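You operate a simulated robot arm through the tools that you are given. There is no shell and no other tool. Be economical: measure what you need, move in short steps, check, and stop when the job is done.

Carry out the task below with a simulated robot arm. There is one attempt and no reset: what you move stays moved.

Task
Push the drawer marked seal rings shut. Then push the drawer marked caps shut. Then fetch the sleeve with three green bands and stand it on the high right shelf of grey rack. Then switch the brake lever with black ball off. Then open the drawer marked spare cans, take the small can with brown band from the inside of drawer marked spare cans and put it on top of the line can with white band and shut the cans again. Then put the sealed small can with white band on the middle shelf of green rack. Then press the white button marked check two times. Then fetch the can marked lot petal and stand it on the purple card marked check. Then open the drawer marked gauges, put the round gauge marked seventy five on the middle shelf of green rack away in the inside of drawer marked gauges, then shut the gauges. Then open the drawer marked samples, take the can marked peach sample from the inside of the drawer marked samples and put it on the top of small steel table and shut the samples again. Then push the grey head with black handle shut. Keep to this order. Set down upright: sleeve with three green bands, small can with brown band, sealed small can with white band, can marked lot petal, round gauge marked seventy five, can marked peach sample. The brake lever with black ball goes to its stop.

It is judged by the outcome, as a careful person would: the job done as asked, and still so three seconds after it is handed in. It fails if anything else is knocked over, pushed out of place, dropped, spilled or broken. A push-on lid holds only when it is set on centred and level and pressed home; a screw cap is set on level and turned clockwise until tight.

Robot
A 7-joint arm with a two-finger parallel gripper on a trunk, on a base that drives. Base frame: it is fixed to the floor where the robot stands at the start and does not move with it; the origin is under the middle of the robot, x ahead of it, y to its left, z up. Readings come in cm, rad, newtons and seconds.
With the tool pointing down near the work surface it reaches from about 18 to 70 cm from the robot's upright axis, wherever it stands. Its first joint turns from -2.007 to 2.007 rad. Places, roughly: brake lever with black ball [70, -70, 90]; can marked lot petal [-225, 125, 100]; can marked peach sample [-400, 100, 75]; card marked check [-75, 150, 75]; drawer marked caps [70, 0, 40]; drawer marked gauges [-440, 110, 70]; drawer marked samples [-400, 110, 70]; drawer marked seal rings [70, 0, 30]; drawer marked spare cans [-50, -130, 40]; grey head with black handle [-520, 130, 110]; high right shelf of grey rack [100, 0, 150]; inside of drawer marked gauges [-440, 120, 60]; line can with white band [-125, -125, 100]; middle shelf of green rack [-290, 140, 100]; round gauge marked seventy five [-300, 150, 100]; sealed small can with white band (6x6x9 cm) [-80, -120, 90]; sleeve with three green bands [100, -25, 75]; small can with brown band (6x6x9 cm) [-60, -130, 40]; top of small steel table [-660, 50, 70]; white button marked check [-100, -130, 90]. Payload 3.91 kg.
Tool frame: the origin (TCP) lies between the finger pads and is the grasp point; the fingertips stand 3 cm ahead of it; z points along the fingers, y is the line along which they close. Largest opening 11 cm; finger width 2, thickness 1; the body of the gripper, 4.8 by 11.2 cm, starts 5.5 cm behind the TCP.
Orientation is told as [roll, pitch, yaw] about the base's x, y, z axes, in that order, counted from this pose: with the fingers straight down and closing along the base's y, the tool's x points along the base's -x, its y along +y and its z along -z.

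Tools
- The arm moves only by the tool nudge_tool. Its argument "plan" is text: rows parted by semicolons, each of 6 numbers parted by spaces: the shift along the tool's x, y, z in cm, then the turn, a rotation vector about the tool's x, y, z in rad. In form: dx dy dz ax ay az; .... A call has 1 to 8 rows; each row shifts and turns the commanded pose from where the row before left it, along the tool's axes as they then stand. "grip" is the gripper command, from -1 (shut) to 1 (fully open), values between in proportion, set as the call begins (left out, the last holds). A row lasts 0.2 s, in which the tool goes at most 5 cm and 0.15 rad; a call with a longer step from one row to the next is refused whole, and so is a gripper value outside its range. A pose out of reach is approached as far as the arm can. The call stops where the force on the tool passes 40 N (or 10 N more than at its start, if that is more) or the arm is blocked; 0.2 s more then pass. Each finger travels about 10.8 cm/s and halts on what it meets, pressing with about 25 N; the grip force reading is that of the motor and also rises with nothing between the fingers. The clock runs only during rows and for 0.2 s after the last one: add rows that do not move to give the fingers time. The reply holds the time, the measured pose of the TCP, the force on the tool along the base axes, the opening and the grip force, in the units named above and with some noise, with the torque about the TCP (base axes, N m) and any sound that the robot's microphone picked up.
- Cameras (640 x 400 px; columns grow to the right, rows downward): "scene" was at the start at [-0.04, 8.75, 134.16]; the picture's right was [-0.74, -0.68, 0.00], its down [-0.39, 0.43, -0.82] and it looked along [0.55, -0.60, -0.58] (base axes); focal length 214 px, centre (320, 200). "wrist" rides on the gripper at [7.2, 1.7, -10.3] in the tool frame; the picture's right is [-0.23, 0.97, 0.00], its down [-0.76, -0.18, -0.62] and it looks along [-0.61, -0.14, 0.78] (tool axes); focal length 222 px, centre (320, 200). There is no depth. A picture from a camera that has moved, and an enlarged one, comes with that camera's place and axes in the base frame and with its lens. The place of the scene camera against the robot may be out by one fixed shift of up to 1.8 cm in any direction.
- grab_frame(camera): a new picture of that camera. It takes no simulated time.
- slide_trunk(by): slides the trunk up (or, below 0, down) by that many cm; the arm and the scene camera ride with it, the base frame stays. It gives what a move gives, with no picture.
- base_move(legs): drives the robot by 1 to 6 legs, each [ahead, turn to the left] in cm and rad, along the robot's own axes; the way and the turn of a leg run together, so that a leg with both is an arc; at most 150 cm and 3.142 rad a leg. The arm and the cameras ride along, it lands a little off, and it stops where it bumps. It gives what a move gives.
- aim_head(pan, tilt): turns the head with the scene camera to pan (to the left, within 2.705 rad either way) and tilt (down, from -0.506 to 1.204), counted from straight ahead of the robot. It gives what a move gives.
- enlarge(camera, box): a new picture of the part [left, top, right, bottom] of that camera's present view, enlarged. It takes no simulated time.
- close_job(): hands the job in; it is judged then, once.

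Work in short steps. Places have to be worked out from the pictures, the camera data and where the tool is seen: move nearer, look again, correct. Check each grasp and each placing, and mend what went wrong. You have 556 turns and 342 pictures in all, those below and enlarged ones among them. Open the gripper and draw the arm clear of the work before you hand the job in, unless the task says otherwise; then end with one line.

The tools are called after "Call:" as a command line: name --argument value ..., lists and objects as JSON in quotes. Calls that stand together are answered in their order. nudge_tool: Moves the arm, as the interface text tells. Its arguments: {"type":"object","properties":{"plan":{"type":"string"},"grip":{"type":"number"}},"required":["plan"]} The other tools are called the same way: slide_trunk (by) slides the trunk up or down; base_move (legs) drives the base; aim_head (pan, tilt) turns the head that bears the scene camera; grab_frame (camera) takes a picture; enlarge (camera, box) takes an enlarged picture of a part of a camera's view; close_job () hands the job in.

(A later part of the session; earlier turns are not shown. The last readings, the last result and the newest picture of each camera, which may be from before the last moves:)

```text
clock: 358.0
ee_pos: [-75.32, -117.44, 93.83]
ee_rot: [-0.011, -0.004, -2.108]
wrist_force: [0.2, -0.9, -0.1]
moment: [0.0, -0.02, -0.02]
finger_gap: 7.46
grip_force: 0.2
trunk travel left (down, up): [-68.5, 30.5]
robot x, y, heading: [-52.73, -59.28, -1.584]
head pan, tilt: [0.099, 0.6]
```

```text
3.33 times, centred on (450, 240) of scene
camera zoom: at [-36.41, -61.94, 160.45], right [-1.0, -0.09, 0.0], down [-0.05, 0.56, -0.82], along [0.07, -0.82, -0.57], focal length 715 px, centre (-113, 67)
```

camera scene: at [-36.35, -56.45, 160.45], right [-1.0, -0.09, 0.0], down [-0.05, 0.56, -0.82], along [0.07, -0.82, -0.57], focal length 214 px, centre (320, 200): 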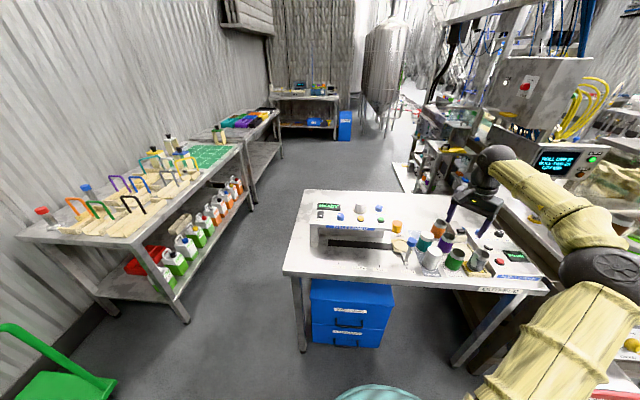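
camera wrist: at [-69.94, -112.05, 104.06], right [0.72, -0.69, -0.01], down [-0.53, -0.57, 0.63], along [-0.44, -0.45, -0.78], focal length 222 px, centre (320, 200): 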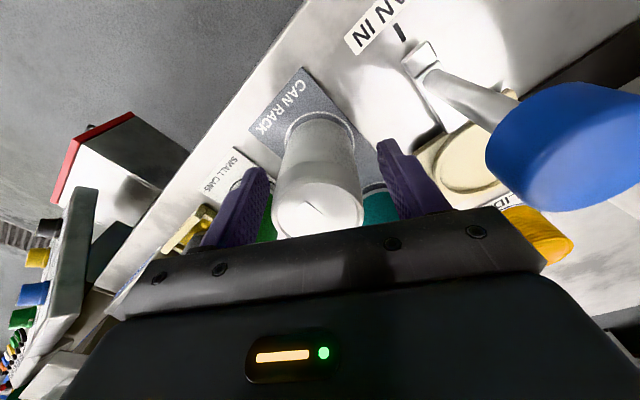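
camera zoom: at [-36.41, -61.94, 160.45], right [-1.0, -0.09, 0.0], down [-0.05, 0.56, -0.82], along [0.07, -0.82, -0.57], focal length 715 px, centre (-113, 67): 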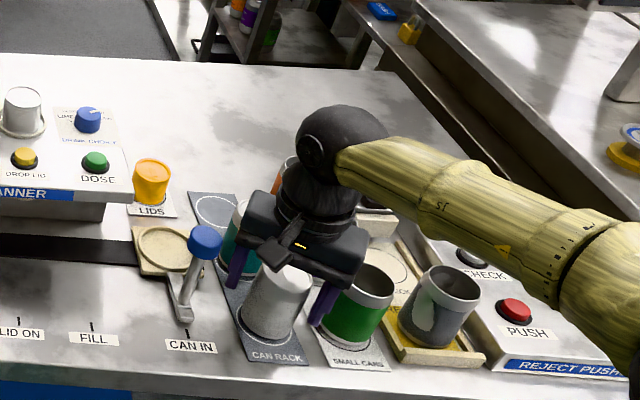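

The can is between the fingers. I close and lift.

Call:
nudge_tool --plan "0 0 0 0 0 0; 0 0 0 0 0 0; 0 0 0 0 0 0" --grip -1

Call:
nudge_tool --plan "0 0 -2 0 0 0; 0 0 -3 0 0 0; 0 0 -4 0 0 0; 0 0 -4 0 0 0; 0 0 -4 0 0 0; 0 0 0 0 0 0"

Call:
grab_frame --camera "wrist"

Call:
enlarge --camera "scene" --box '[370, 150, 530, 300]'

```text
clock: 358.8
ee_pos: [-75.4, -117.44, 93.73]
ee_rot: [-0.012, -0.004, -2.107]
wrist_force: [-0.8, 0.6, -0.1]
moment: [-0.01, -0.01, -0.02]
finger_gap: 5.19
grip_force: 25.0
trunk travel left (down, up): [-68.5, 30.5]
robot x, y, heading: [-52.67, -58.79, -1.587]
head pan, tilt: [0.099, 0.6]
```

```text
clock: 360.2
ee_pos: [-75.13, -117.44, 110.77]
ee_rot: [-0.011, -0.002, -2.106]
wrist_force: [-0.1, -0.3, -2.1]
moment: [0.0, -0.02, 0.01]
finger_gap: 5.17
grip_force: 25.0
trunk travel left (down, up): [-68.5, 30.5]
robot x, y, heading: [-52.45, -58.88, -1.581]
head pan, tilt: [0.099, 0.6]
```

```text
179 pictures are left
camera wrist: at [-69.79, -112.05, 121.08], right [0.72, -0.69, -0.01], down [-0.53, -0.57, 0.63], along [-0.44, -0.45, -0.78], focal length 222 px, centre (320, 200)
```

wrist: 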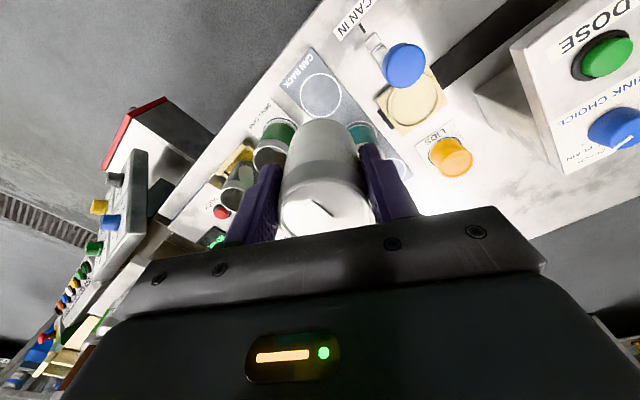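

```text
2.67 times, centred on (450, 225) of scene
camera zoom: at [-36.43, -61.98, 160.45], right [-1.0, -0.09, 0.0], down [-0.05, 0.56, -0.82], along [0.07, -0.82, -0.57], focal length 572 px, centre (-27, 133)
```

zoom: 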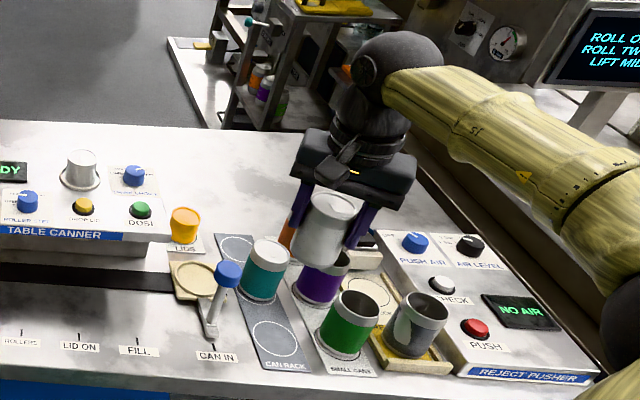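

Held securely. I travel to the green rack: back out, turn, and drive across the open floor.

Call:
base_move --legs '[[-32, 0], [0, -1.83], [120, 0]]'

Call:
aim_head --pan 0.0 --tilt 0.4

Call:
grab_frame --camera "scene"

```text
clock: 375.7
ee_pos: [-219.33, 40.23, 110.72]
ee_rot: [-0.012, -0.004, 2.352]
wrist_force: [0.4, -0.6, -2.1]
moment: [0.01, 0.0, 0.0]
finger_gap: 5.17
grip_force: 25.6
trunk travel left (down, up): [-68.5, 30.5]
robot x, y, heading: [-168.4, 3.62, 2.877]
head pan, tilt: [0.099, 0.6]
```

```text
clock: 376.4
ee_pos: [-219.36, 40.25, 110.8]
ee_rot: [-0.013, -0.003, 2.351]
wrist_force: [0.2, -0.3, -1.5]
moment: [-0.02, 0.0, -0.01]
finger_gap: 5.16
grip_force: 24.8
trunk travel left (down, up): [-68.5, 30.5]
robot x, y, heading: [-168.36, 3.28, 2.875]
head pan, tilt: [0.0, 0.4]
```

```text
177 pictures are left
camera scene: at [-175.47, -10.31, 162.27], right [0.26, 0.97, 0.0], down [0.38, -0.1, -0.92], along [-0.89, 0.24, -0.39], focal length 214 px, centre (320, 200)
```

scene: 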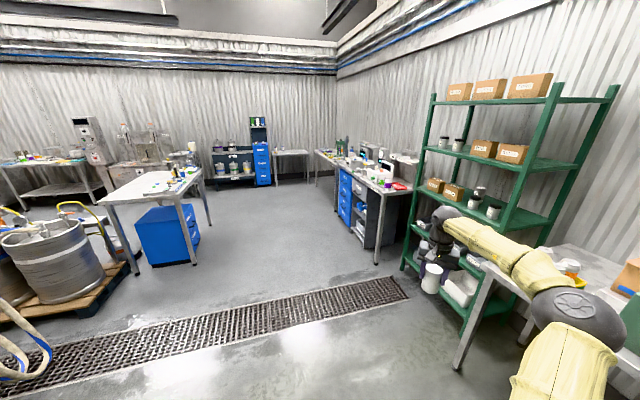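

The green rack stands at x≈-335…-260, with its front at y≈130. I continue to stand in front of it facing +y.

Call:
base_move --legs '[[0, -0.068], [124, 0], [0, -1.238]]'

Call:
aim_head --pan 0.25 --tilt 0.45

Call:
grab_frame --camera "scene"

```text
clock: 388.8
ee_pos: [-262.22, 103.29, 110.82]
ee_rot: [-0.012, -0.004, 1.021]
wrist_force: [-1.3, -0.4, -1.8]
moment: [0.0, 0.04, 0.01]
finger_gap: 5.17
grip_force: 24.6
trunk travel left (down, up): [-68.5, 30.5]
robot x, y, heading: [-285.76, 45.16, 1.544]
head pan, tilt: [0.0, 0.4]
```

```text
clock: 389.6
ee_pos: [-262.25, 103.31, 110.7]
ee_rot: [-0.013, -0.003, 1.02]
wrist_force: [0.4, 0.6, -1.6]
moment: [-0.01, 0.0, 0.01]
finger_gap: 5.19
grip_force: 24.9
trunk travel left (down, up): [-68.5, 30.5]
robot x, y, heading: [-286.01, 45.19, 1.545]
head pan, tilt: [0.25, 0.45]
```

```text
176 pictures are left
camera scene: at [-303.28, 48.5, 161.81], right [0.98, 0.22, 0.0], down [0.1, -0.42, -0.9], along [-0.2, 0.88, -0.44], focal length 214 px, centre (320, 200)
```

scene: 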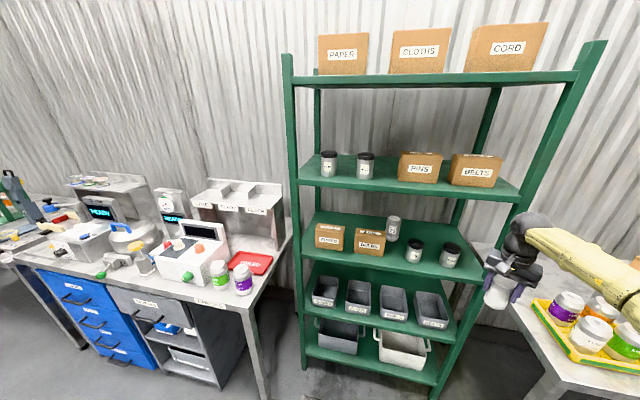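

Call:
enlarge --camera "scene" --box '[290, 200, 500, 330]'

Call:
enlarge --camera "scene" --box '[380, 200, 480, 270]'

```text
3.05 times, centred on (395, 265) of scene
camera zoom: at [-303.28, 48.5, 161.81], right [0.98, 0.22, 0.0], down [0.1, -0.42, -0.9], along [-0.2, 0.88, -0.44], focal length 654 px, centre (91, 2)
```

zoom: 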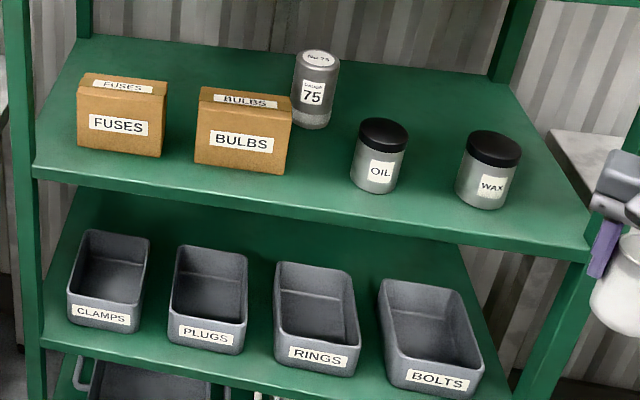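

```text
5.71 times, centred on (430, 235) of scene
camera zoom: at [-303.28, 48.5, 161.81], right [0.98, 0.22, 0.0], down [0.1, -0.42, -0.9], along [-0.2, 0.88, -0.44], focal length 1226 px, centre (-309, 0)
```

zoom: 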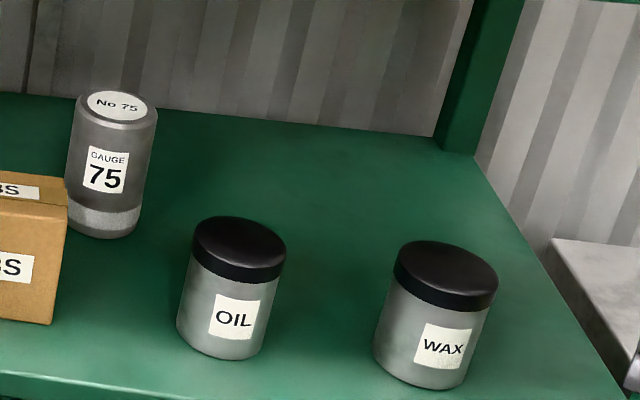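

The middle shelf (z≈92) has a ~9 cm gap between the BULBS box and the OIL jar, at x≈-286. I rotate the tool so the fingers close front-to-back, and bring the can in line with that gap.

Call:
nudge_tool --plan "0 0 0 0 0 0.15; 0 0 0 0 0 0.15; 0 0 0 0 0 0.15; 0 0 0 0 0 0.15; 0 0 0 0 0 0.15; 0 0 0 0 0 0.15; 0 0 0 0 0 0.12; 0 0 0 0 0 0"

Call:
nudge_tool --plan "4 0 0 0 0 0; 4 0 0 0 0 0; 4 0 0 0 0 0; 4 0 0 0 0 0; 4 0 0 0 0 0; 4 0 0 0 0 0; 0 0 0 0 0 0"

Call:
aim_head --pan 0.1 --tilt 0.6

Call:
grab_frame --camera "scene"

Call:
grab_frame --camera "wrist"

```text
clock: 391.4
ee_pos: [-262.21, 103.35, 110.75]
ee_rot: [-0.005, -0.012, -0.002]
wrist_force: [-0.1, 0.1, -1.3]
moment: [-0.02, 0.05, 0.0]
finger_gap: 5.16
grip_force: 25.4
trunk travel left (down, up): [-68.5, 30.5]
robot x, y, heading: [-285.76, 45.25, 1.54]
head pan, tilt: [0.25, 0.45]
```

```text
clock: 393.0
ee_pos: [-286.29, 103.37, 110.34]
ee_rot: [-0.002, -0.013, -0.001]
wrist_force: [0.3, -0.5, -1.6]
moment: [0.0, 0.01, -0.01]
finger_gap: 5.16
grip_force: 24.9
trunk travel left (down, up): [-68.5, 30.5]
robot x, y, heading: [-285.82, 45.08, 1.544]
head pan, tilt: [0.25, 0.45]
```

```text
clock: 393.7
ee_pos: [-286.16, 103.41, 110.37]
ee_rot: [-0.005, -0.013, 0.0]
wrist_force: [-0.1, 0.5, -1.7]
moment: [-0.03, 0.03, -0.02]
finger_gap: 5.15
grip_force: 25.3
trunk travel left (down, up): [-68.5, 30.5]
robot x, y, heading: [-285.92, 45.6, 1.543]
head pan, tilt: [0.099, 0.6]
```

```text
173 pictures are left
camera scene: at [-301.91, 48.35, 160.45], right [1.0, 0.07, 0.0], down [0.04, -0.56, -0.83], along [-0.06, 0.82, -0.56], focal length 214 px, centre (320, 200)
```

scene: 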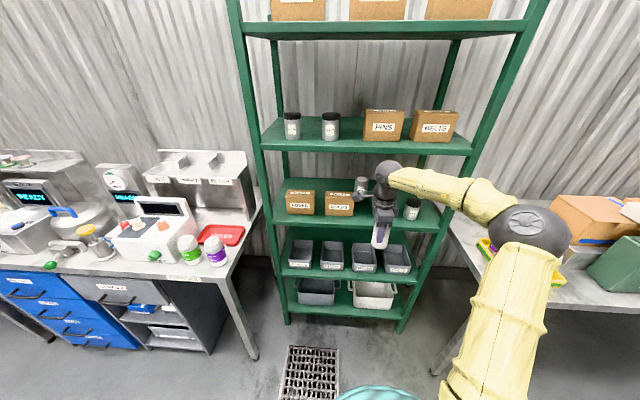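

```text
172 pictures are left
camera wrist: at [-293.43, 105.22, 120.62], right [0.23, 0.97, 0.0], down [0.75, -0.18, 0.63], along [0.62, -0.15, -0.77], focal length 222 px, centre (320, 200)
```

wrist: 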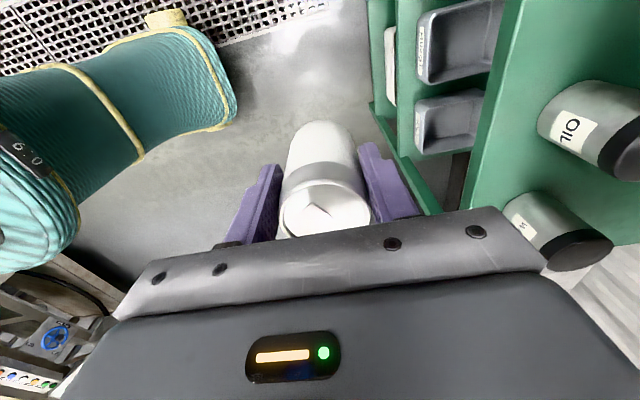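

The view matches: front edge y≈124–126, OIL jar at (-277,135). I lower to just above shelf height and drive in.

Call:
slide_trunk --by -7.5

Call:
base_move --legs '[[20, 0.027]]'

Call:
grab_frame --camera "wrist"

Call:
grab_frame --camera "scene"

```text
clock: 394.8
ee_pos: [-286.16, 103.36, 102.86]
ee_rot: [-0.005, -0.012, 0.0]
wrist_force: [0.3, -0.2, -2.2]
moment: [-0.03, 0.03, 0.02]
finger_gap: 5.16
grip_force: 24.4
trunk travel left (down, up): [-61.0, 38.0]
robot x, y, heading: [-286.13, 45.29, 1.545]
head pan, tilt: [0.099, 0.6]
```

```text
clock: 396.6
ee_pos: [-287.18, 123.74, 102.98]
ee_rot: [-0.003, -0.013, 0.023]
wrist_force: [-0.5, 2.1, 5.5]
moment: [0.23, -0.02, 0.04]
finger_gap: 5.18
grip_force: 24.9
trunk travel left (down, up): [-61.0, 38.0]
robot x, y, heading: [-285.33, 65.36, 1.568]
head pan, tilt: [0.099, 0.6]
```

```text
171 pictures are left
camera wrist: at [-294.56, 125.34, 113.14], right [0.2, 0.98, 0.0], down [0.76, -0.16, 0.63], along [0.62, -0.13, -0.77], focal length 222 px, centre (320, 200)
```

wrist: 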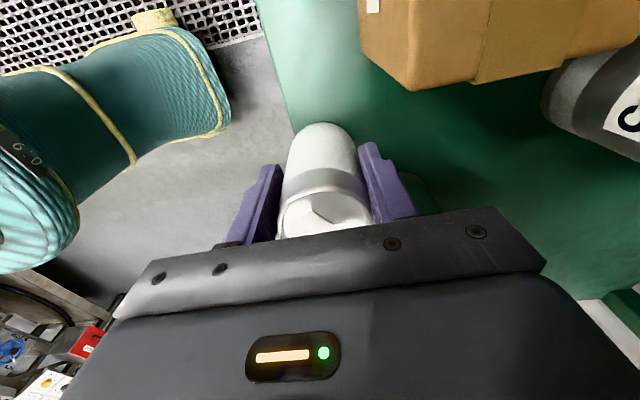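

```text
170 pictures are left
camera scene: at [-301.66, 68.24, 152.94], right [1.0, 0.1, 0.0], down [0.05, -0.56, -0.83], along [-0.08, 0.82, -0.56], focal length 214 px, centre (320, 200)
```

scene: 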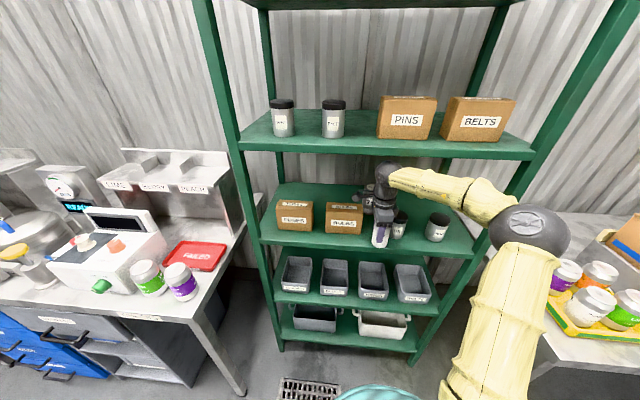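

A small contact force appeared, so I look closely before moving on.

Call:
enlarge --camera "scene" --box '[320, 150, 460, 260]'

Call:
nudge_tool --plan "0 0 -1 0 0 0; 0 0 0 0 0 0"

```text
3.64 times, centred on (390, 205) of scene
camera zoom: at [-301.66, 68.24, 152.94], right [1.0, 0.1, 0.0], down [0.05, -0.56, -0.83], along [-0.08, 0.82, -0.56], focal length 780 px, centre (66, 182)
```

zoom: 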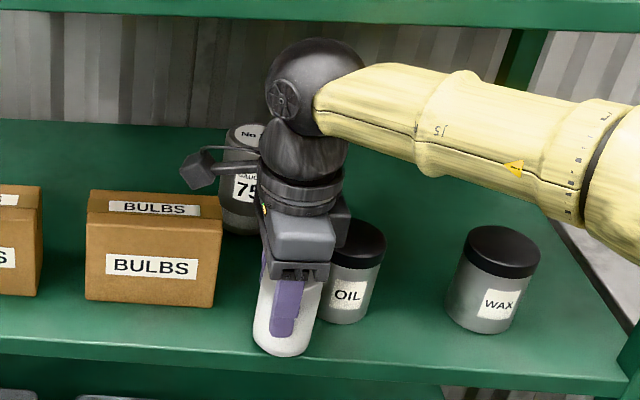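

```text
clock: 397.2
ee_pos: [-287.26, 123.77, 103.9]
ee_rot: [-0.003, -0.013, 0.025]
wrist_force: [0.1, -0.1, -1.2]
moment: [0.01, 0.0, 0.03]
finger_gap: 5.16
grip_force: 25.2
trunk travel left (down, up): [-61.0, 38.0]
robot x, y, heading: [-285.28, 65.6, 1.565]
head pan, tilt: [0.099, 0.6]
```

Contact cleared after raising 1 cm, so the shelf top is ≈96.5 and the front edge ≈y 121.5. I shift slightly left and 2.7 cm inward, then lower gently.

Call:
nudge_tool --plan "0 0 -0.5 0 0 0; 0.6 1.4 0 0 0 0; 0 1.4 0 0 0 0; 0 0 0 0 0 0"

Call:
enlarge --camera "scene" --box '[320, 150, 460, 260]'

Call:
grab_frame --camera "wrist"

```text
clock: 398.2
ee_pos: [-287.91, 126.53, 104.33]
ee_rot: [-0.002, -0.012, 0.025]
wrist_force: [0.4, 0.3, -1.6]
moment: [-0.01, 0.02, -0.02]
finger_gap: 5.16
grip_force: 24.7
trunk travel left (down, up): [-61.0, 38.0]
robot x, y, heading: [-285.33, 65.42, 1.564]
head pan, tilt: [0.099, 0.6]
```

```text
3.64 times, centred on (390, 205) of scene
camera zoom: at [-301.66, 68.29, 152.95], right [1.0, 0.1, 0.0], down [0.05, -0.56, -0.82], along [-0.08, 0.82, -0.57], focal length 780 px, centre (66, 182)
```

zoom: 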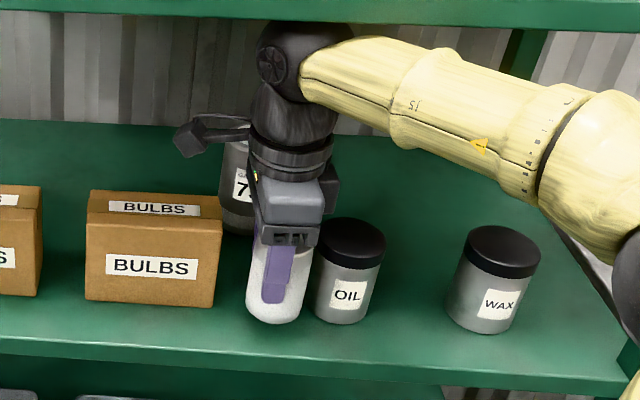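

```text
167 pictures are left
camera wrist: at [-295.17, 128.19, 114.56], right [0.2, 0.98, 0.0], down [0.76, -0.16, 0.63], along [0.62, -0.13, -0.77], focal length 222 px, centre (320, 200)
```

wrist: 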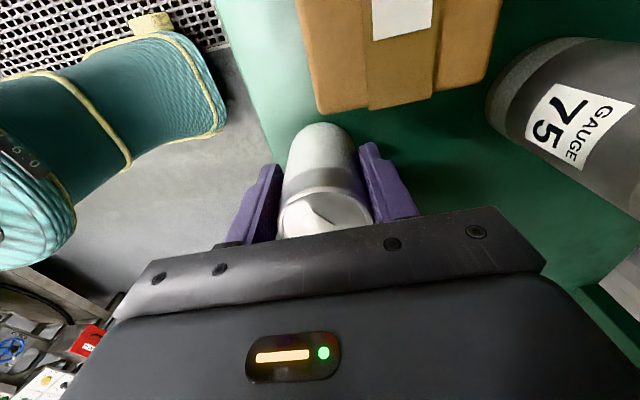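

Position is good. I lower until contact.

Call:
nudge_tool --plan "0 0.3 0.5 0 0 0; 0 0 0.4 0 0 0; 0 0 0.3 0 0 0; 0 0 0.2 0 0 0; 0 0 0 0 0 0"

```text
clock: 399.4
ee_pos: [-287.94, 126.83, 103.02]
ee_rot: [-0.002, -0.013, 0.024]
wrist_force: [0.4, 0.6, -2.4]
moment: [0.02, 0.03, 0.01]
finger_gap: 5.16
grip_force: 25.3
trunk travel left (down, up): [-61.0, 38.0]
robot x, y, heading: [-285.46, 65.72, 1.563]
head pan, tilt: [0.099, 0.6]
```

Call:
nudge_tool --plan "0 0 0.2 0 0 0; 0 0 0.2 0 0 0; 0 0 0.2 0 0 0; 0 0 0 0 0 0"

```text
clock: 400.6
ee_pos: [-287.96, 126.78, 102.72]
ee_rot: [0.004, -0.012, 0.024]
wrist_force: [1.8, -2.6, 14.4]
moment: [-0.49, -0.15, -0.03]
finger_gap: 5.17
grip_force: 24.7
trunk travel left (down, up): [-61.0, 38.0]
robot x, y, heading: [-285.42, 65.33, 1.567]
head pan, tilt: [0.099, 0.6]
stopped in row 4: the force on the tool passed its limit at 41 N (the readings are from after the stop); the commanded pose is now the measured one
```

Contact. I relax a touch and release.

Call:
nudge_tool --plan "0 0 -0.1 0 0 0; 0 0 0 0 0 0"

Call:
nudge_tool --plan "0 0 0 0 0 0; 0 0 0 0 0 0" --grip 0.3

Call:
grab_frame --camera "wrist"

Call:
enlarge --camera "scene" --box '[320, 150, 460, 260]'

```text
clock: 401.2
ee_pos: [-287.87, 126.91, 102.8]
ee_rot: [0.002, -0.012, 0.026]
wrist_force: [0.1, -4.9, 10.8]
moment: [-0.58, 0.02, -0.03]
finger_gap: 5.18
grip_force: 25.0
trunk travel left (down, up): [-61.0, 38.0]
robot x, y, heading: [-285.34, 65.56, 1.564]
head pan, tilt: [0.099, 0.6]
```

```text
clock: 401.8
ee_pos: [-287.88, 127.03, 102.51]
ee_rot: [0.005, -0.014, 0.025]
wrist_force: [0.1, 0.0, -0.4]
moment: [0.0, 0.0, -0.02]
finger_gap: 7.15
grip_force: 0.3
trunk travel left (down, up): [-61.0, 38.0]
robot x, y, heading: [-285.35, 65.12, 1.565]
head pan, tilt: [0.099, 0.6]
```

```text
166 pictures are left
camera wrist: at [-295.22, 128.59, 112.9], right [0.2, 0.98, 0.01], down [0.76, -0.16, 0.63], along [0.62, -0.12, -0.78], focal length 222 px, centre (320, 200)
```

wrist: 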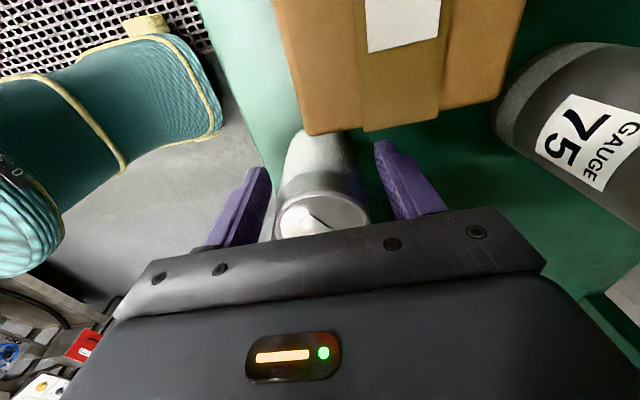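

```text
3.64 times, centred on (390, 205) of scene
camera zoom: at [-301.66, 68.32, 152.94], right [1.0, 0.1, 0.0], down [0.05, -0.56, -0.82], along [-0.08, 0.82, -0.57], focal length 780 px, centre (66, 182)
```

zoom: 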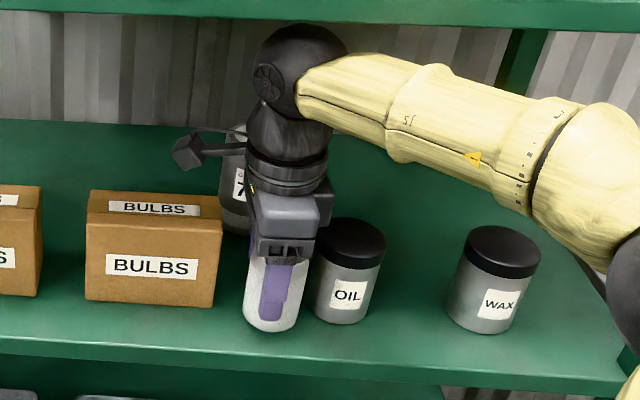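

The can stands free, but there's too little headroom to lift off under the shelf above. I'll rotate the open fingers 90° around the can so they sit at its sides, then back straight out.

Call:
nudge_tool --plan "0 0 0 0 0 -0.15; 0 0 0 0 0 -0.15; 0 0 0 0 0 -0.15; 0 0 0 0 0 -0.15; 0 0 0 0 0 -0.15; 0 0 0 0 0 0" --grip 0.18

Call:
grab_frame --camera "wrist"

Call:
enlarge --camera "scene" --box '[320, 150, 460, 260]'

```text
clock: 403.2
ee_pos: [-288.03, 126.99, 102.77]
ee_rot: [-0.006, -0.009, 0.775]
wrist_force: [0.5, -1.0, -0.6]
moment: [0.03, -0.02, 0.02]
finger_gap: 6.51
grip_force: 0.3
trunk travel left (down, up): [-61.0, 38.0]
robot x, y, heading: [-285.31, 65.72, 1.567]
head pan, tilt: [0.099, 0.6]
```

```text
164 pictures are left
camera wrist: at [-294.32, 123.19, 112.99], right [-0.52, 0.85, 0.0], down [0.66, 0.4, 0.63], along [0.54, 0.33, -0.77], focal length 222 px, centre (320, 200)
```

wrist: 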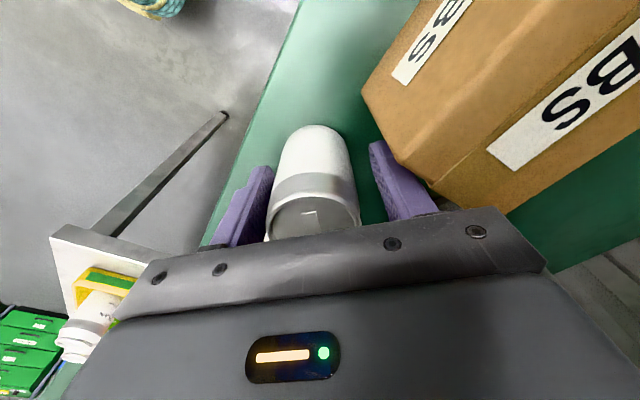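

```text
3.64 times, centred on (390, 205) of scene
camera zoom: at [-301.65, 68.29, 152.95], right [1.0, 0.1, 0.0], down [0.05, -0.56, -0.82], along [-0.08, 0.82, -0.57], focal length 780 px, centre (66, 182)
```

zoom: 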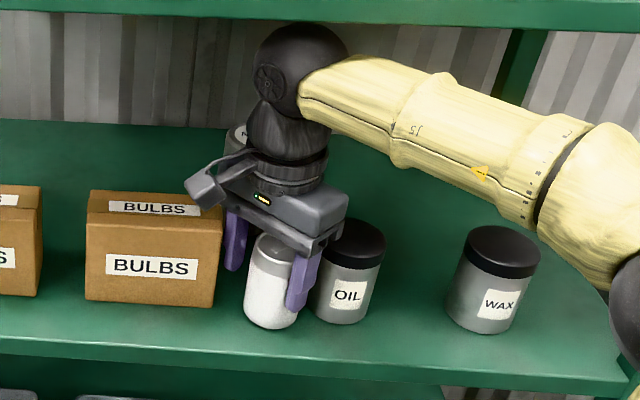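

Half-way around, the can is untouched. I continue rotating with a small shift away from the BULBS corner.

Call:
nudge_tool --plan "0 -0.3 0 0 0 -0.13; 0 0 0 0 0 -0.13; 0 0 0 0 0 -0.13; 0 0 0 0 0 -0.13; 0 0 0 0 0 -0.13; 0 0 0 0 0 -0.13; 0 0 0 0 0 0"

Call:
grab_frame --camera "wrist"

Call:
enlarge --camera "scene" --box '[320, 150, 460, 260]'

```text
clock: 404.8
ee_pos: [-287.78, 126.78, 102.79]
ee_rot: [-0.013, -0.003, 1.554]
wrist_force: [0.5, -0.2, -0.4]
moment: [0.0, -0.01, -0.02]
finger_gap: 6.53
grip_force: 0.6
trunk travel left (down, up): [-61.0, 38.0]
robot x, y, heading: [-285.65, 65.49, 1.567]
head pan, tilt: [0.099, 0.6]
```

```text
162 pictures are left
camera wrist: at [-289.52, 119.55, 113.07], right [-0.97, 0.24, -0.01], down [0.18, 0.76, 0.63], along [0.16, 0.61, -0.78], focal length 222 px, centre (320, 200)
```

wrist: 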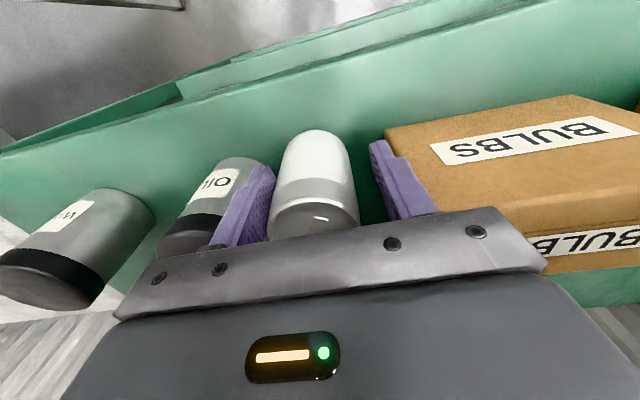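

```text
3.64 times, centred on (390, 205) of scene
camera zoom: at [-301.65, 68.29, 152.95], right [1.0, 0.1, 0.0], down [0.05, -0.56, -0.82], along [-0.08, 0.82, -0.57], focal length 780 px, centre (66, 182)
```

zoom: 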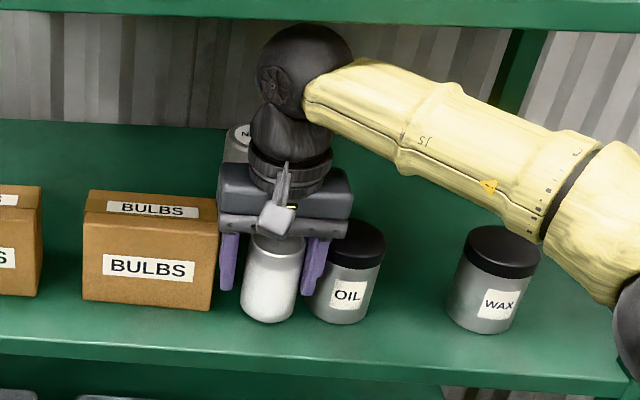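

Fingers are at the sides now. I shift 0.4 cm away from the BULBS box and back out straight.

Call:
nudge_tool --plan "0 -0.4 0 0 0 0; 2 0 0 0 0 0; 2 0 0 0 0 0; 2 0 0 0 0 0; 3 0 0 0 0 0; 3 0 0 0 0 0; 3 0 0 0 0 0; 0 0 0 0 0 0"

Call:
enlarge --camera "scene" --box '[280, 150, 460, 260]'

```text
clock: 406.6
ee_pos: [-287.37, 111.62, 102.77]
ee_rot: [-0.011, -0.004, 1.553]
wrist_force: [-0.7, 0.0, -0.2]
moment: [0.01, 0.01, 0.01]
finger_gap: 6.48
grip_force: 0.0
trunk travel left (down, up): [-61.0, 38.0]
robot x, y, heading: [-285.45, 65.38, 1.564]
head pan, tilt: [0.099, 0.6]
```

```text
3.56 times, centred on (370, 205) of scene
camera zoom: at [-301.65, 68.29, 152.95], right [1.0, 0.1, 0.0], down [0.05, -0.56, -0.82], along [-0.08, 0.82, -0.57], focal length 763 px, centre (142, 182)
```

zoom: 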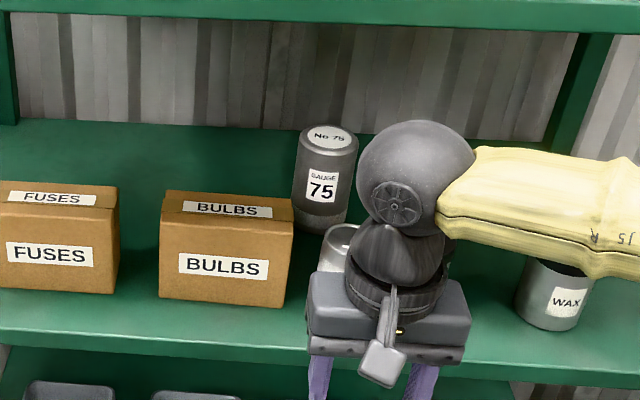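

Call:
base_move --legs '[[-30, 0]]'

Call:
aim_head --pan 0.3 --tilt 0.55

Call:
grab_frame --camera "scene"

Call:
enlarge --camera "scene" --box '[260, 150, 480, 270]'

```text
clock: 408.9
ee_pos: [-287.77, 81.26, 102.68]
ee_rot: [-0.012, -0.002, 1.561]
wrist_force: [0.6, -0.3, 0.1]
moment: [0.03, 0.0, 0.01]
finger_gap: 6.48
grip_force: 0.1
trunk travel left (down, up): [-61.0, 38.0]
robot x, y, heading: [-285.39, 34.75, 1.576]
head pan, tilt: [0.099, 0.6]
```

```text
clock: 409.6
ee_pos: [-287.61, 81.37, 102.75]
ee_rot: [-0.011, -0.004, 1.563]
wrist_force: [0.6, 0.3, -0.2]
moment: [-0.01, 0.01, -0.03]
finger_gap: 6.48
grip_force: 0.2
trunk travel left (down, up): [-61.0, 38.0]
robot x, y, heading: [-285.15, 35.15, 1.575]
head pan, tilt: [0.3, 0.55]
```

```text
159 pictures are left
camera scene: at [-303.44, 37.58, 153.4], right [0.95, 0.3, 0.0], down [0.16, -0.5, -0.85], along [-0.26, 0.81, -0.52], focal length 214 px, centre (320, 200)
```

scene: 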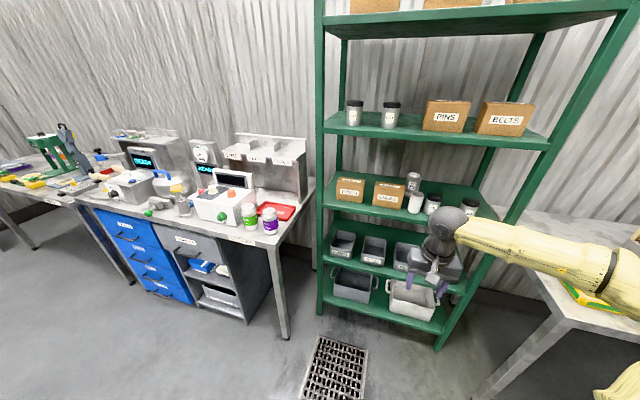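

```text
2.91 times, centred on (370, 210) of scene
camera zoom: at [-303.44, 37.58, 153.4], right [0.95, 0.3, 0.0], down [0.16, -0.5, -0.85], along [-0.26, 0.81, -0.52], focal length 624 px, centre (174, 171)
```

zoom: 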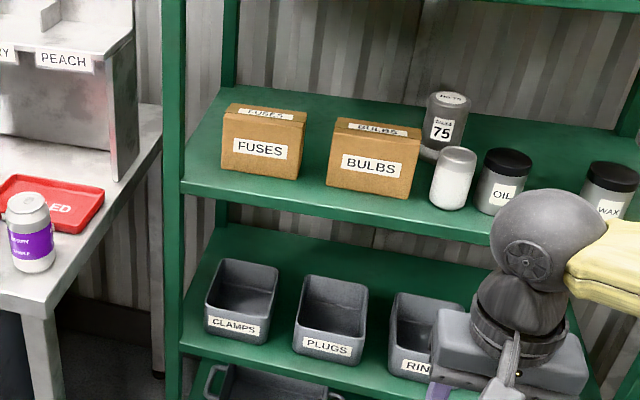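

Can placed well. Next is the CHECK button: I close the fingers, raise, and drive back to the outfeed bench.

Call:
slide_trunk --by 14

Call:
base_move --legs '[[0, -1.895], [95, 0], [95, 0], [0, -1.25]]'

Call:
nudge_tool --plan "0 0 0 0 0 0; 0 0 0 0 0 0; 0 0 0 0 0 0" --grip -1

Call:
aim_head --pan 0.2 --tilt 0.6

Call:
grab_frame --camera "scene"

```text
clock: 411.3
ee_pos: [-287.78, 81.28, 116.82]
ee_rot: [-0.011, -0.003, 1.562]
wrist_force: [1.0, -0.5, -0.2]
moment: [-0.01, 0.0, -0.02]
finger_gap: 6.47
grip_force: 0.0
trunk travel left (down, up): [-75.0, 24.0]
robot x, y, heading: [-285.68, 34.93, 1.571]
head pan, tilt: [0.3, 0.55]
```

```text
clock: 433.4
ee_pos: [-107.11, -72.88, 116.67]
ee_rot: [-0.012, -0.005, -1.596]
wrist_force: [-0.1, -0.1, 0.0]
moment: [0.02, 0.01, 0.0]
finger_gap: 6.48
grip_force: 0.2
trunk travel left (down, up): [-75.0, 24.0]
robot x, y, heading: [-108.62, -26.4, -1.583]
head pan, tilt: [0.3, 0.55]
```

```text
clock: 434.2
ee_pos: [-107.09, -72.89, 116.74]
ee_rot: [-0.011, -0.004, -1.594]
wrist_force: [0.7, -0.2, 0.4]
moment: [0.01, 0.03, 0.02]
finger_gap: 0.0
grip_force: 25.5
trunk travel left (down, up): [-75.0, 24.0]
robot x, y, heading: [-108.43, -27.12, -1.585]
head pan, tilt: [0.3, 0.55]
```

```text
clock: 434.9
ee_pos: [-106.99, -72.85, 116.75]
ee_rot: [-0.012, -0.004, -1.596]
wrist_force: [-0.2, 0.8, 1.0]
moment: [0.01, 0.0, 0.03]
finger_gap: 0.0
grip_force: 24.8
trunk travel left (down, up): [-75.0, 24.0]
robot x, y, heading: [-108.47, -26.73, -1.582]
head pan, tilt: [0.201, 0.6]
```

```text
157 pictures are left
camera scene: at [-91.6, -29.64, 166.95], right [-0.98, -0.19, 0.0], down [-0.11, 0.55, -0.83], along [0.16, -0.81, -0.56], focal length 214 px, centre (320, 200)
```

scene: 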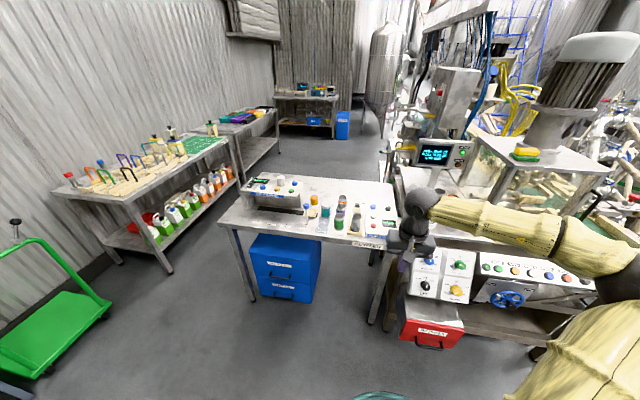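

I shift the base to x≈-85 to keep clear of the reject drawer, then approach.

Call:
base_move --legs '[[0, 1.58], [23, 0], [0, -1.57], [28, 0]]'

Call:
grab_frame --camera "wrist"

Call:
grab_frame --camera "scene"

```text
clock: 449.7
ee_pos: [-80.94, -100.39, 116.76]
ee_rot: [-0.013, -0.004, -1.552]
wrist_force: [-0.6, -0.9, -0.3]
moment: [0.02, 0.03, -0.02]
finger_gap: 0.01
grip_force: 24.9
trunk travel left (down, up): [-75.0, 24.0]
robot x, y, heading: [-84.45, -54.46, -1.536]
head pan, tilt: [0.201, 0.6]
```

```text
156 pictures are left
camera wrist: at [-79.06, -93.04, 126.98], right [0.98, -0.21, -0.01], down [-0.16, -0.76, 0.63], along [-0.14, -0.61, -0.78], focal length 222 px, centre (320, 200)
```

wrist: 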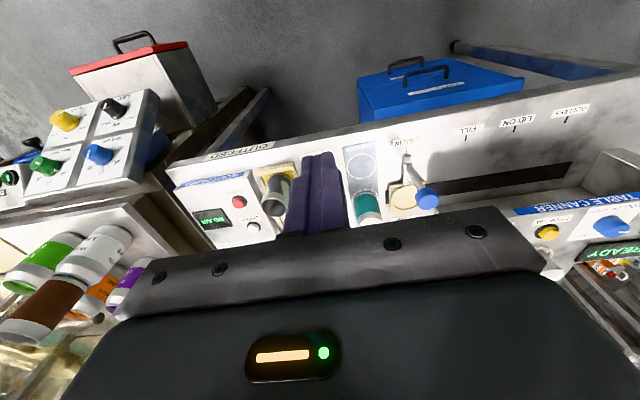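

```text
155 pictures are left
camera scene: at [-67.29, -56.52, 166.95], right [-0.97, -0.23, 0.0], down [-0.13, 0.55, -0.82], along [0.19, -0.8, -0.57], focal length 214 px, centre (320, 200)
```

scene: 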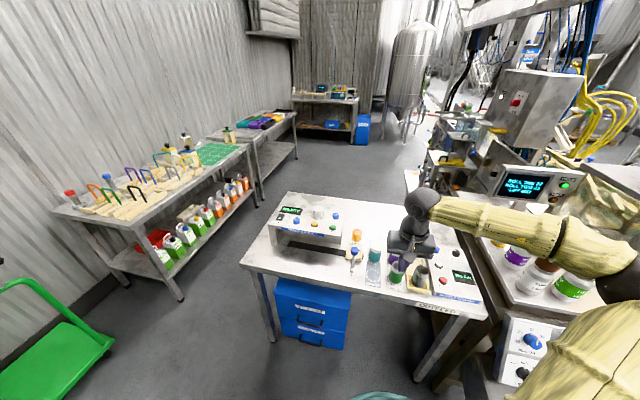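

Call:
nudge_tool --plan "0 -4.4 0 0 0 0; 0 -4.4 0 0 0 0; 0 -4.4 0 0 0 0; 0 -4.4 0 0 0 0; 0 -4.2 0 0 0 0; -4 0 0 0 0 0; -4 0 0 0 0 0; 0 0 0 0 0 0"

Call:
base_move --legs '[[8, 0]]'

Call:
grab_frame --camera "wrist"

```text
clock: 451.5
ee_pos: [-102.72, -108.65, 116.82]
ee_rot: [-0.01, -0.004, -1.552]
wrist_force: [-0.7, 0.7, 0.1]
moment: [-0.02, 0.0, 0.0]
finger_gap: 0.0
grip_force: 25.1
trunk travel left (down, up): [-75.0, 24.0]
robot x, y, heading: [-84.51, -54.31, -1.537]
head pan, tilt: [0.201, 0.6]
```

```text
clock: 452.6
ee_pos: [-102.39, -116.6, 116.71]
ee_rot: [-0.012, -0.002, -1.552]
wrist_force: [-0.3, -1.0, -0.2]
moment: [0.01, -0.01, 0.02]
finger_gap: 0.01
grip_force: 24.7
trunk travel left (down, up): [-75.0, 24.0]
robot x, y, heading: [-84.24, -62.21, -1.536]
head pan, tilt: [0.201, 0.6]
```

```text
154 pictures are left
camera wrist: at [-100.49, -109.36, 127.01], right [0.98, -0.21, -0.01], down [-0.16, -0.76, 0.63], along [-0.14, -0.61, -0.78], focal length 222 px, centre (320, 200)
```

wrist: 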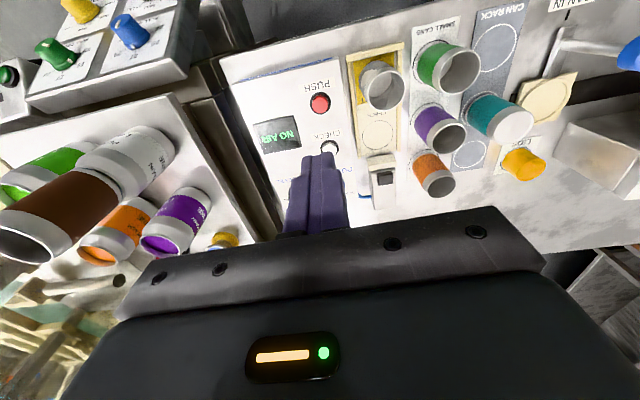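

Button triangulates to (-102.8,-126.4,90.9). I move over it.

Call:
base_move --legs '[[6, 0]]'

Call:
nudge_tool --plan "-2 0 0 0 0 0; -2 -0.3 0 0 0 0; 0 0 4 0 0 0; 0 0 4 0 0 0; 0 0 3 0 0 0; 0 0 0 0 0 0"

Call:
grab_frame --camera "wrist"

Call:
enlarge --camera "scene" --box '[380, 190, 520, 320]'

```text
clock: 453.6
ee_pos: [-102.29, -122.57, 116.79]
ee_rot: [-0.013, -0.004, -1.556]
wrist_force: [-0.6, 0.3, 0.4]
moment: [0.02, 0.02, -0.01]
finger_gap: 0.01
grip_force: 25.2
trunk travel left (down, up): [-75.0, 24.0]
robot x, y, heading: [-84.18, -68.5, -1.536]
head pan, tilt: [0.201, 0.6]
```

```text
clock: 455.0
ee_pos: [-102.53, -126.42, 105.68]
ee_rot: [-0.011, -0.003, -1.555]
wrist_force: [0.5, -0.1, 0.6]
moment: [0.02, 0.0, 0.01]
finger_gap: 0.01
grip_force: 25.2
trunk travel left (down, up): [-75.0, 24.0]
robot x, y, heading: [-84.13, -68.1, -1.54]
head pan, tilt: [0.201, 0.6]
```

```text
153 pictures are left
camera wrist: at [-100.77, -119.09, 115.94], right [0.98, -0.21, -0.01], down [-0.16, -0.76, 0.63], along [-0.14, -0.61, -0.78], focal length 222 px, centre (320, 200)
```

wrist: 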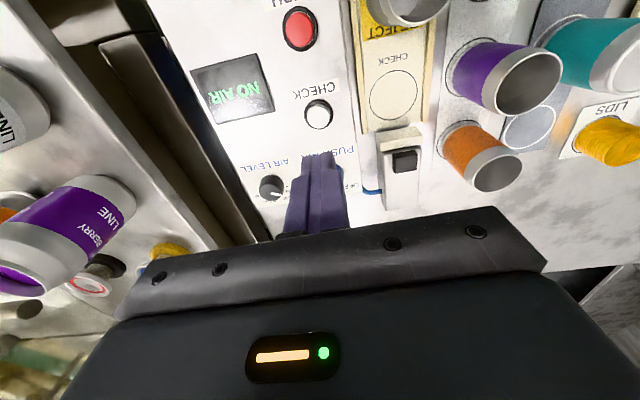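

```text
3.08 times, centred on (450, 255) of scene
camera zoom: at [-66.84, -70.36, 166.95], right [-0.97, -0.23, 0.0], down [-0.13, 0.55, -0.83], along [0.19, -0.8, -0.56], focal length 660 px, centre (-80, 31)
```

zoom: 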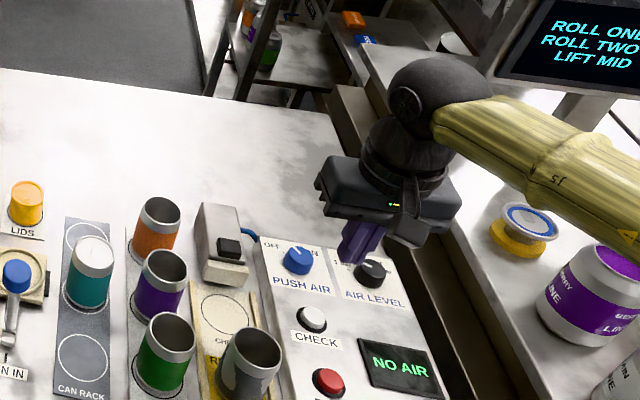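

The button is directly beneath. I descend to just above and press with the closed fingertips.

Call:
nudge_tool --plan "-0.2 -0.3 2.5 0 0 0; 0 0 3 0 0 0; 0 0 3 0 0 0; 0 0 1.5 0 0 0; 0 0 0 0 0 0"

Call:
grab_frame --camera "wrist"

Call:
enlarge --camera "scene" --box '[420, 230, 500, 300]'

```text
clock: 456.2
ee_pos: [-102.94, -126.79, 95.78]
ee_rot: [-0.012, -0.003, -1.553]
wrist_force: [0.5, 0.6, 0.5]
moment: [0.01, -0.03, -0.01]
finger_gap: 0.0
grip_force: 24.8
trunk travel left (down, up): [-75.0, 24.0]
robot x, y, heading: [-83.83, -67.96, -1.539]
head pan, tilt: [0.201, 0.6]
```

```text
151 pictures are left
camera wrist: at [-101.17, -119.39, 106.07], right [0.98, -0.21, -0.01], down [-0.16, -0.76, 0.63], along [-0.14, -0.61, -0.78], focal length 222 px, centre (320, 200)
```

wrist: 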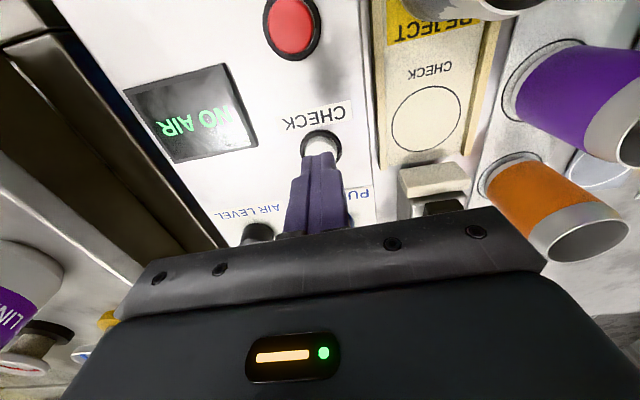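

```text
5.71 times, centred on (460, 265) of scene
camera zoom: at [-66.85, -70.37, 166.95], right [-0.97, -0.23, 0.0], down [-0.13, 0.55, -0.82], along [0.19, -0.8, -0.57], focal length 1226 px, centre (-480, -171)
```

zoom: 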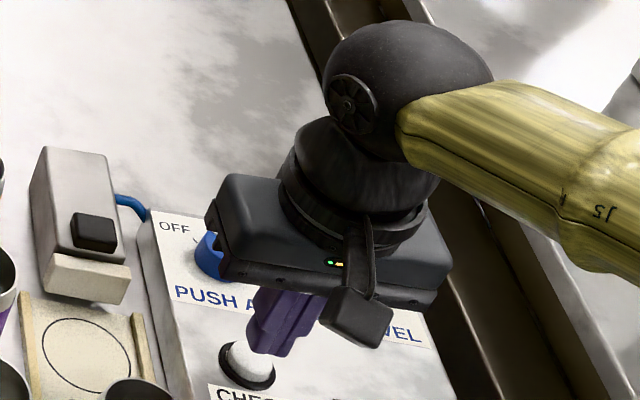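

Call:
nudge_tool --plan "0.5 0.2 0 0 0 0; 0 0 0.6 0 0 0; 0 0 0.6 0 0 0; 0 0 0.4 0 0 0; 0 0 0 0 0 0"

Call:
grab_frame --camera "wrist"

```text
clock: 457.4
ee_pos: [-102.79, -126.2, 94.28]
ee_rot: [-0.013, -0.004, -1.556]
wrist_force: [1.7, -0.1, 0.5]
moment: [0.0, 0.0, -0.03]
finger_gap: 0.0
grip_force: 25.1
trunk travel left (down, up): [-75.0, 24.0]
robot x, y, heading: [-83.96, -68.09, -1.539]
head pan, tilt: [0.201, 0.6]
```

```text
149 pictures are left
camera wrist: at [-100.97, -118.93, 104.47], right [0.98, -0.21, -0.01], down [-0.16, -0.76, 0.63], along [-0.14, -0.61, -0.78], focal length 222 px, centre (320, 200)
```

wrist: 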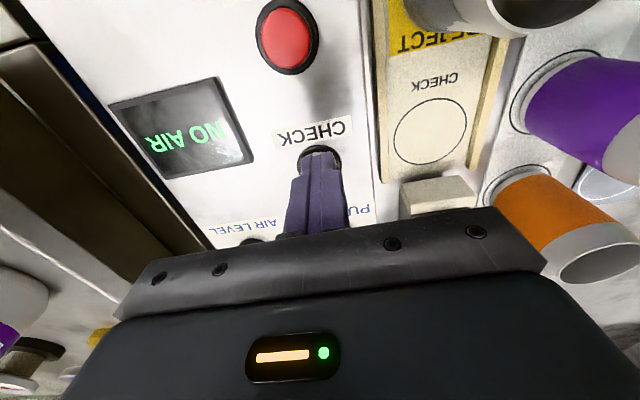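

Right over the button. I press down in small steps.

Call:
nudge_tool --plan "0 0 0.3 0 0 0; 0 0 0.3 0 0 0; 0 0 0.3 0 0 0; 0 0 0.3 0 0 0"

```text
clock: 458.4
ee_pos: [-102.73, -126.38, 93.13]
ee_rot: [-0.012, -0.01, -1.556]
wrist_force: [-0.5, -4.4, 17.5]
moment: [-0.19, 0.02, 0.06]
finger_gap: 0.0
grip_force: 25.1
trunk travel left (down, up): [-75.0, 24.0]
robot x, y, heading: [-84.18, -68.34, -1.539]
head pan, tilt: [0.201, 0.6]
heard: click
```

Click heard: first press. I release, then press a second time.

Call:
nudge_tool --plan "0 0 -0.6 0 0 0; 0 0 -0.8 0 0 0; 0 0 -0.6 0 0 0; 0 0 0 0 0 0; 0 0 0 0 0 0"

Call:
nudge_tool --plan "0 0 0.6 0 0 0; 0 0 0.6 0 0 0; 0 0 0.4 0 0 0; 0 0 0.3 0 0 0; 0 0 0.1 0 0 0"

```text
clock: 459.6
ee_pos: [-102.84, -126.22, 95.02]
ee_rot: [-0.014, -0.004, -1.553]
wrist_force: [0.0, -0.2, -0.2]
moment: [0.0, -0.04, -0.03]
finger_gap: 0.02
grip_force: 25.4
trunk travel left (down, up): [-75.0, 24.0]
robot x, y, heading: [-83.54, -68.22, -1.538]
head pan, tilt: [0.201, 0.6]
```

```text
clock: 460.8
ee_pos: [-102.81, -126.23, 93.13]
ee_rot: [-0.013, -0.009, -1.556]
wrist_force: [-3.1, -5.0, 18.8]
moment: [-0.22, 0.06, -0.05]
finger_gap: 0.02
grip_force: 24.8
trunk travel left (down, up): [-75.0, 24.0]
robot x, y, heading: [-83.97, -67.73, -1.536]
head pan, tilt: [0.201, 0.6]
heard: click
```

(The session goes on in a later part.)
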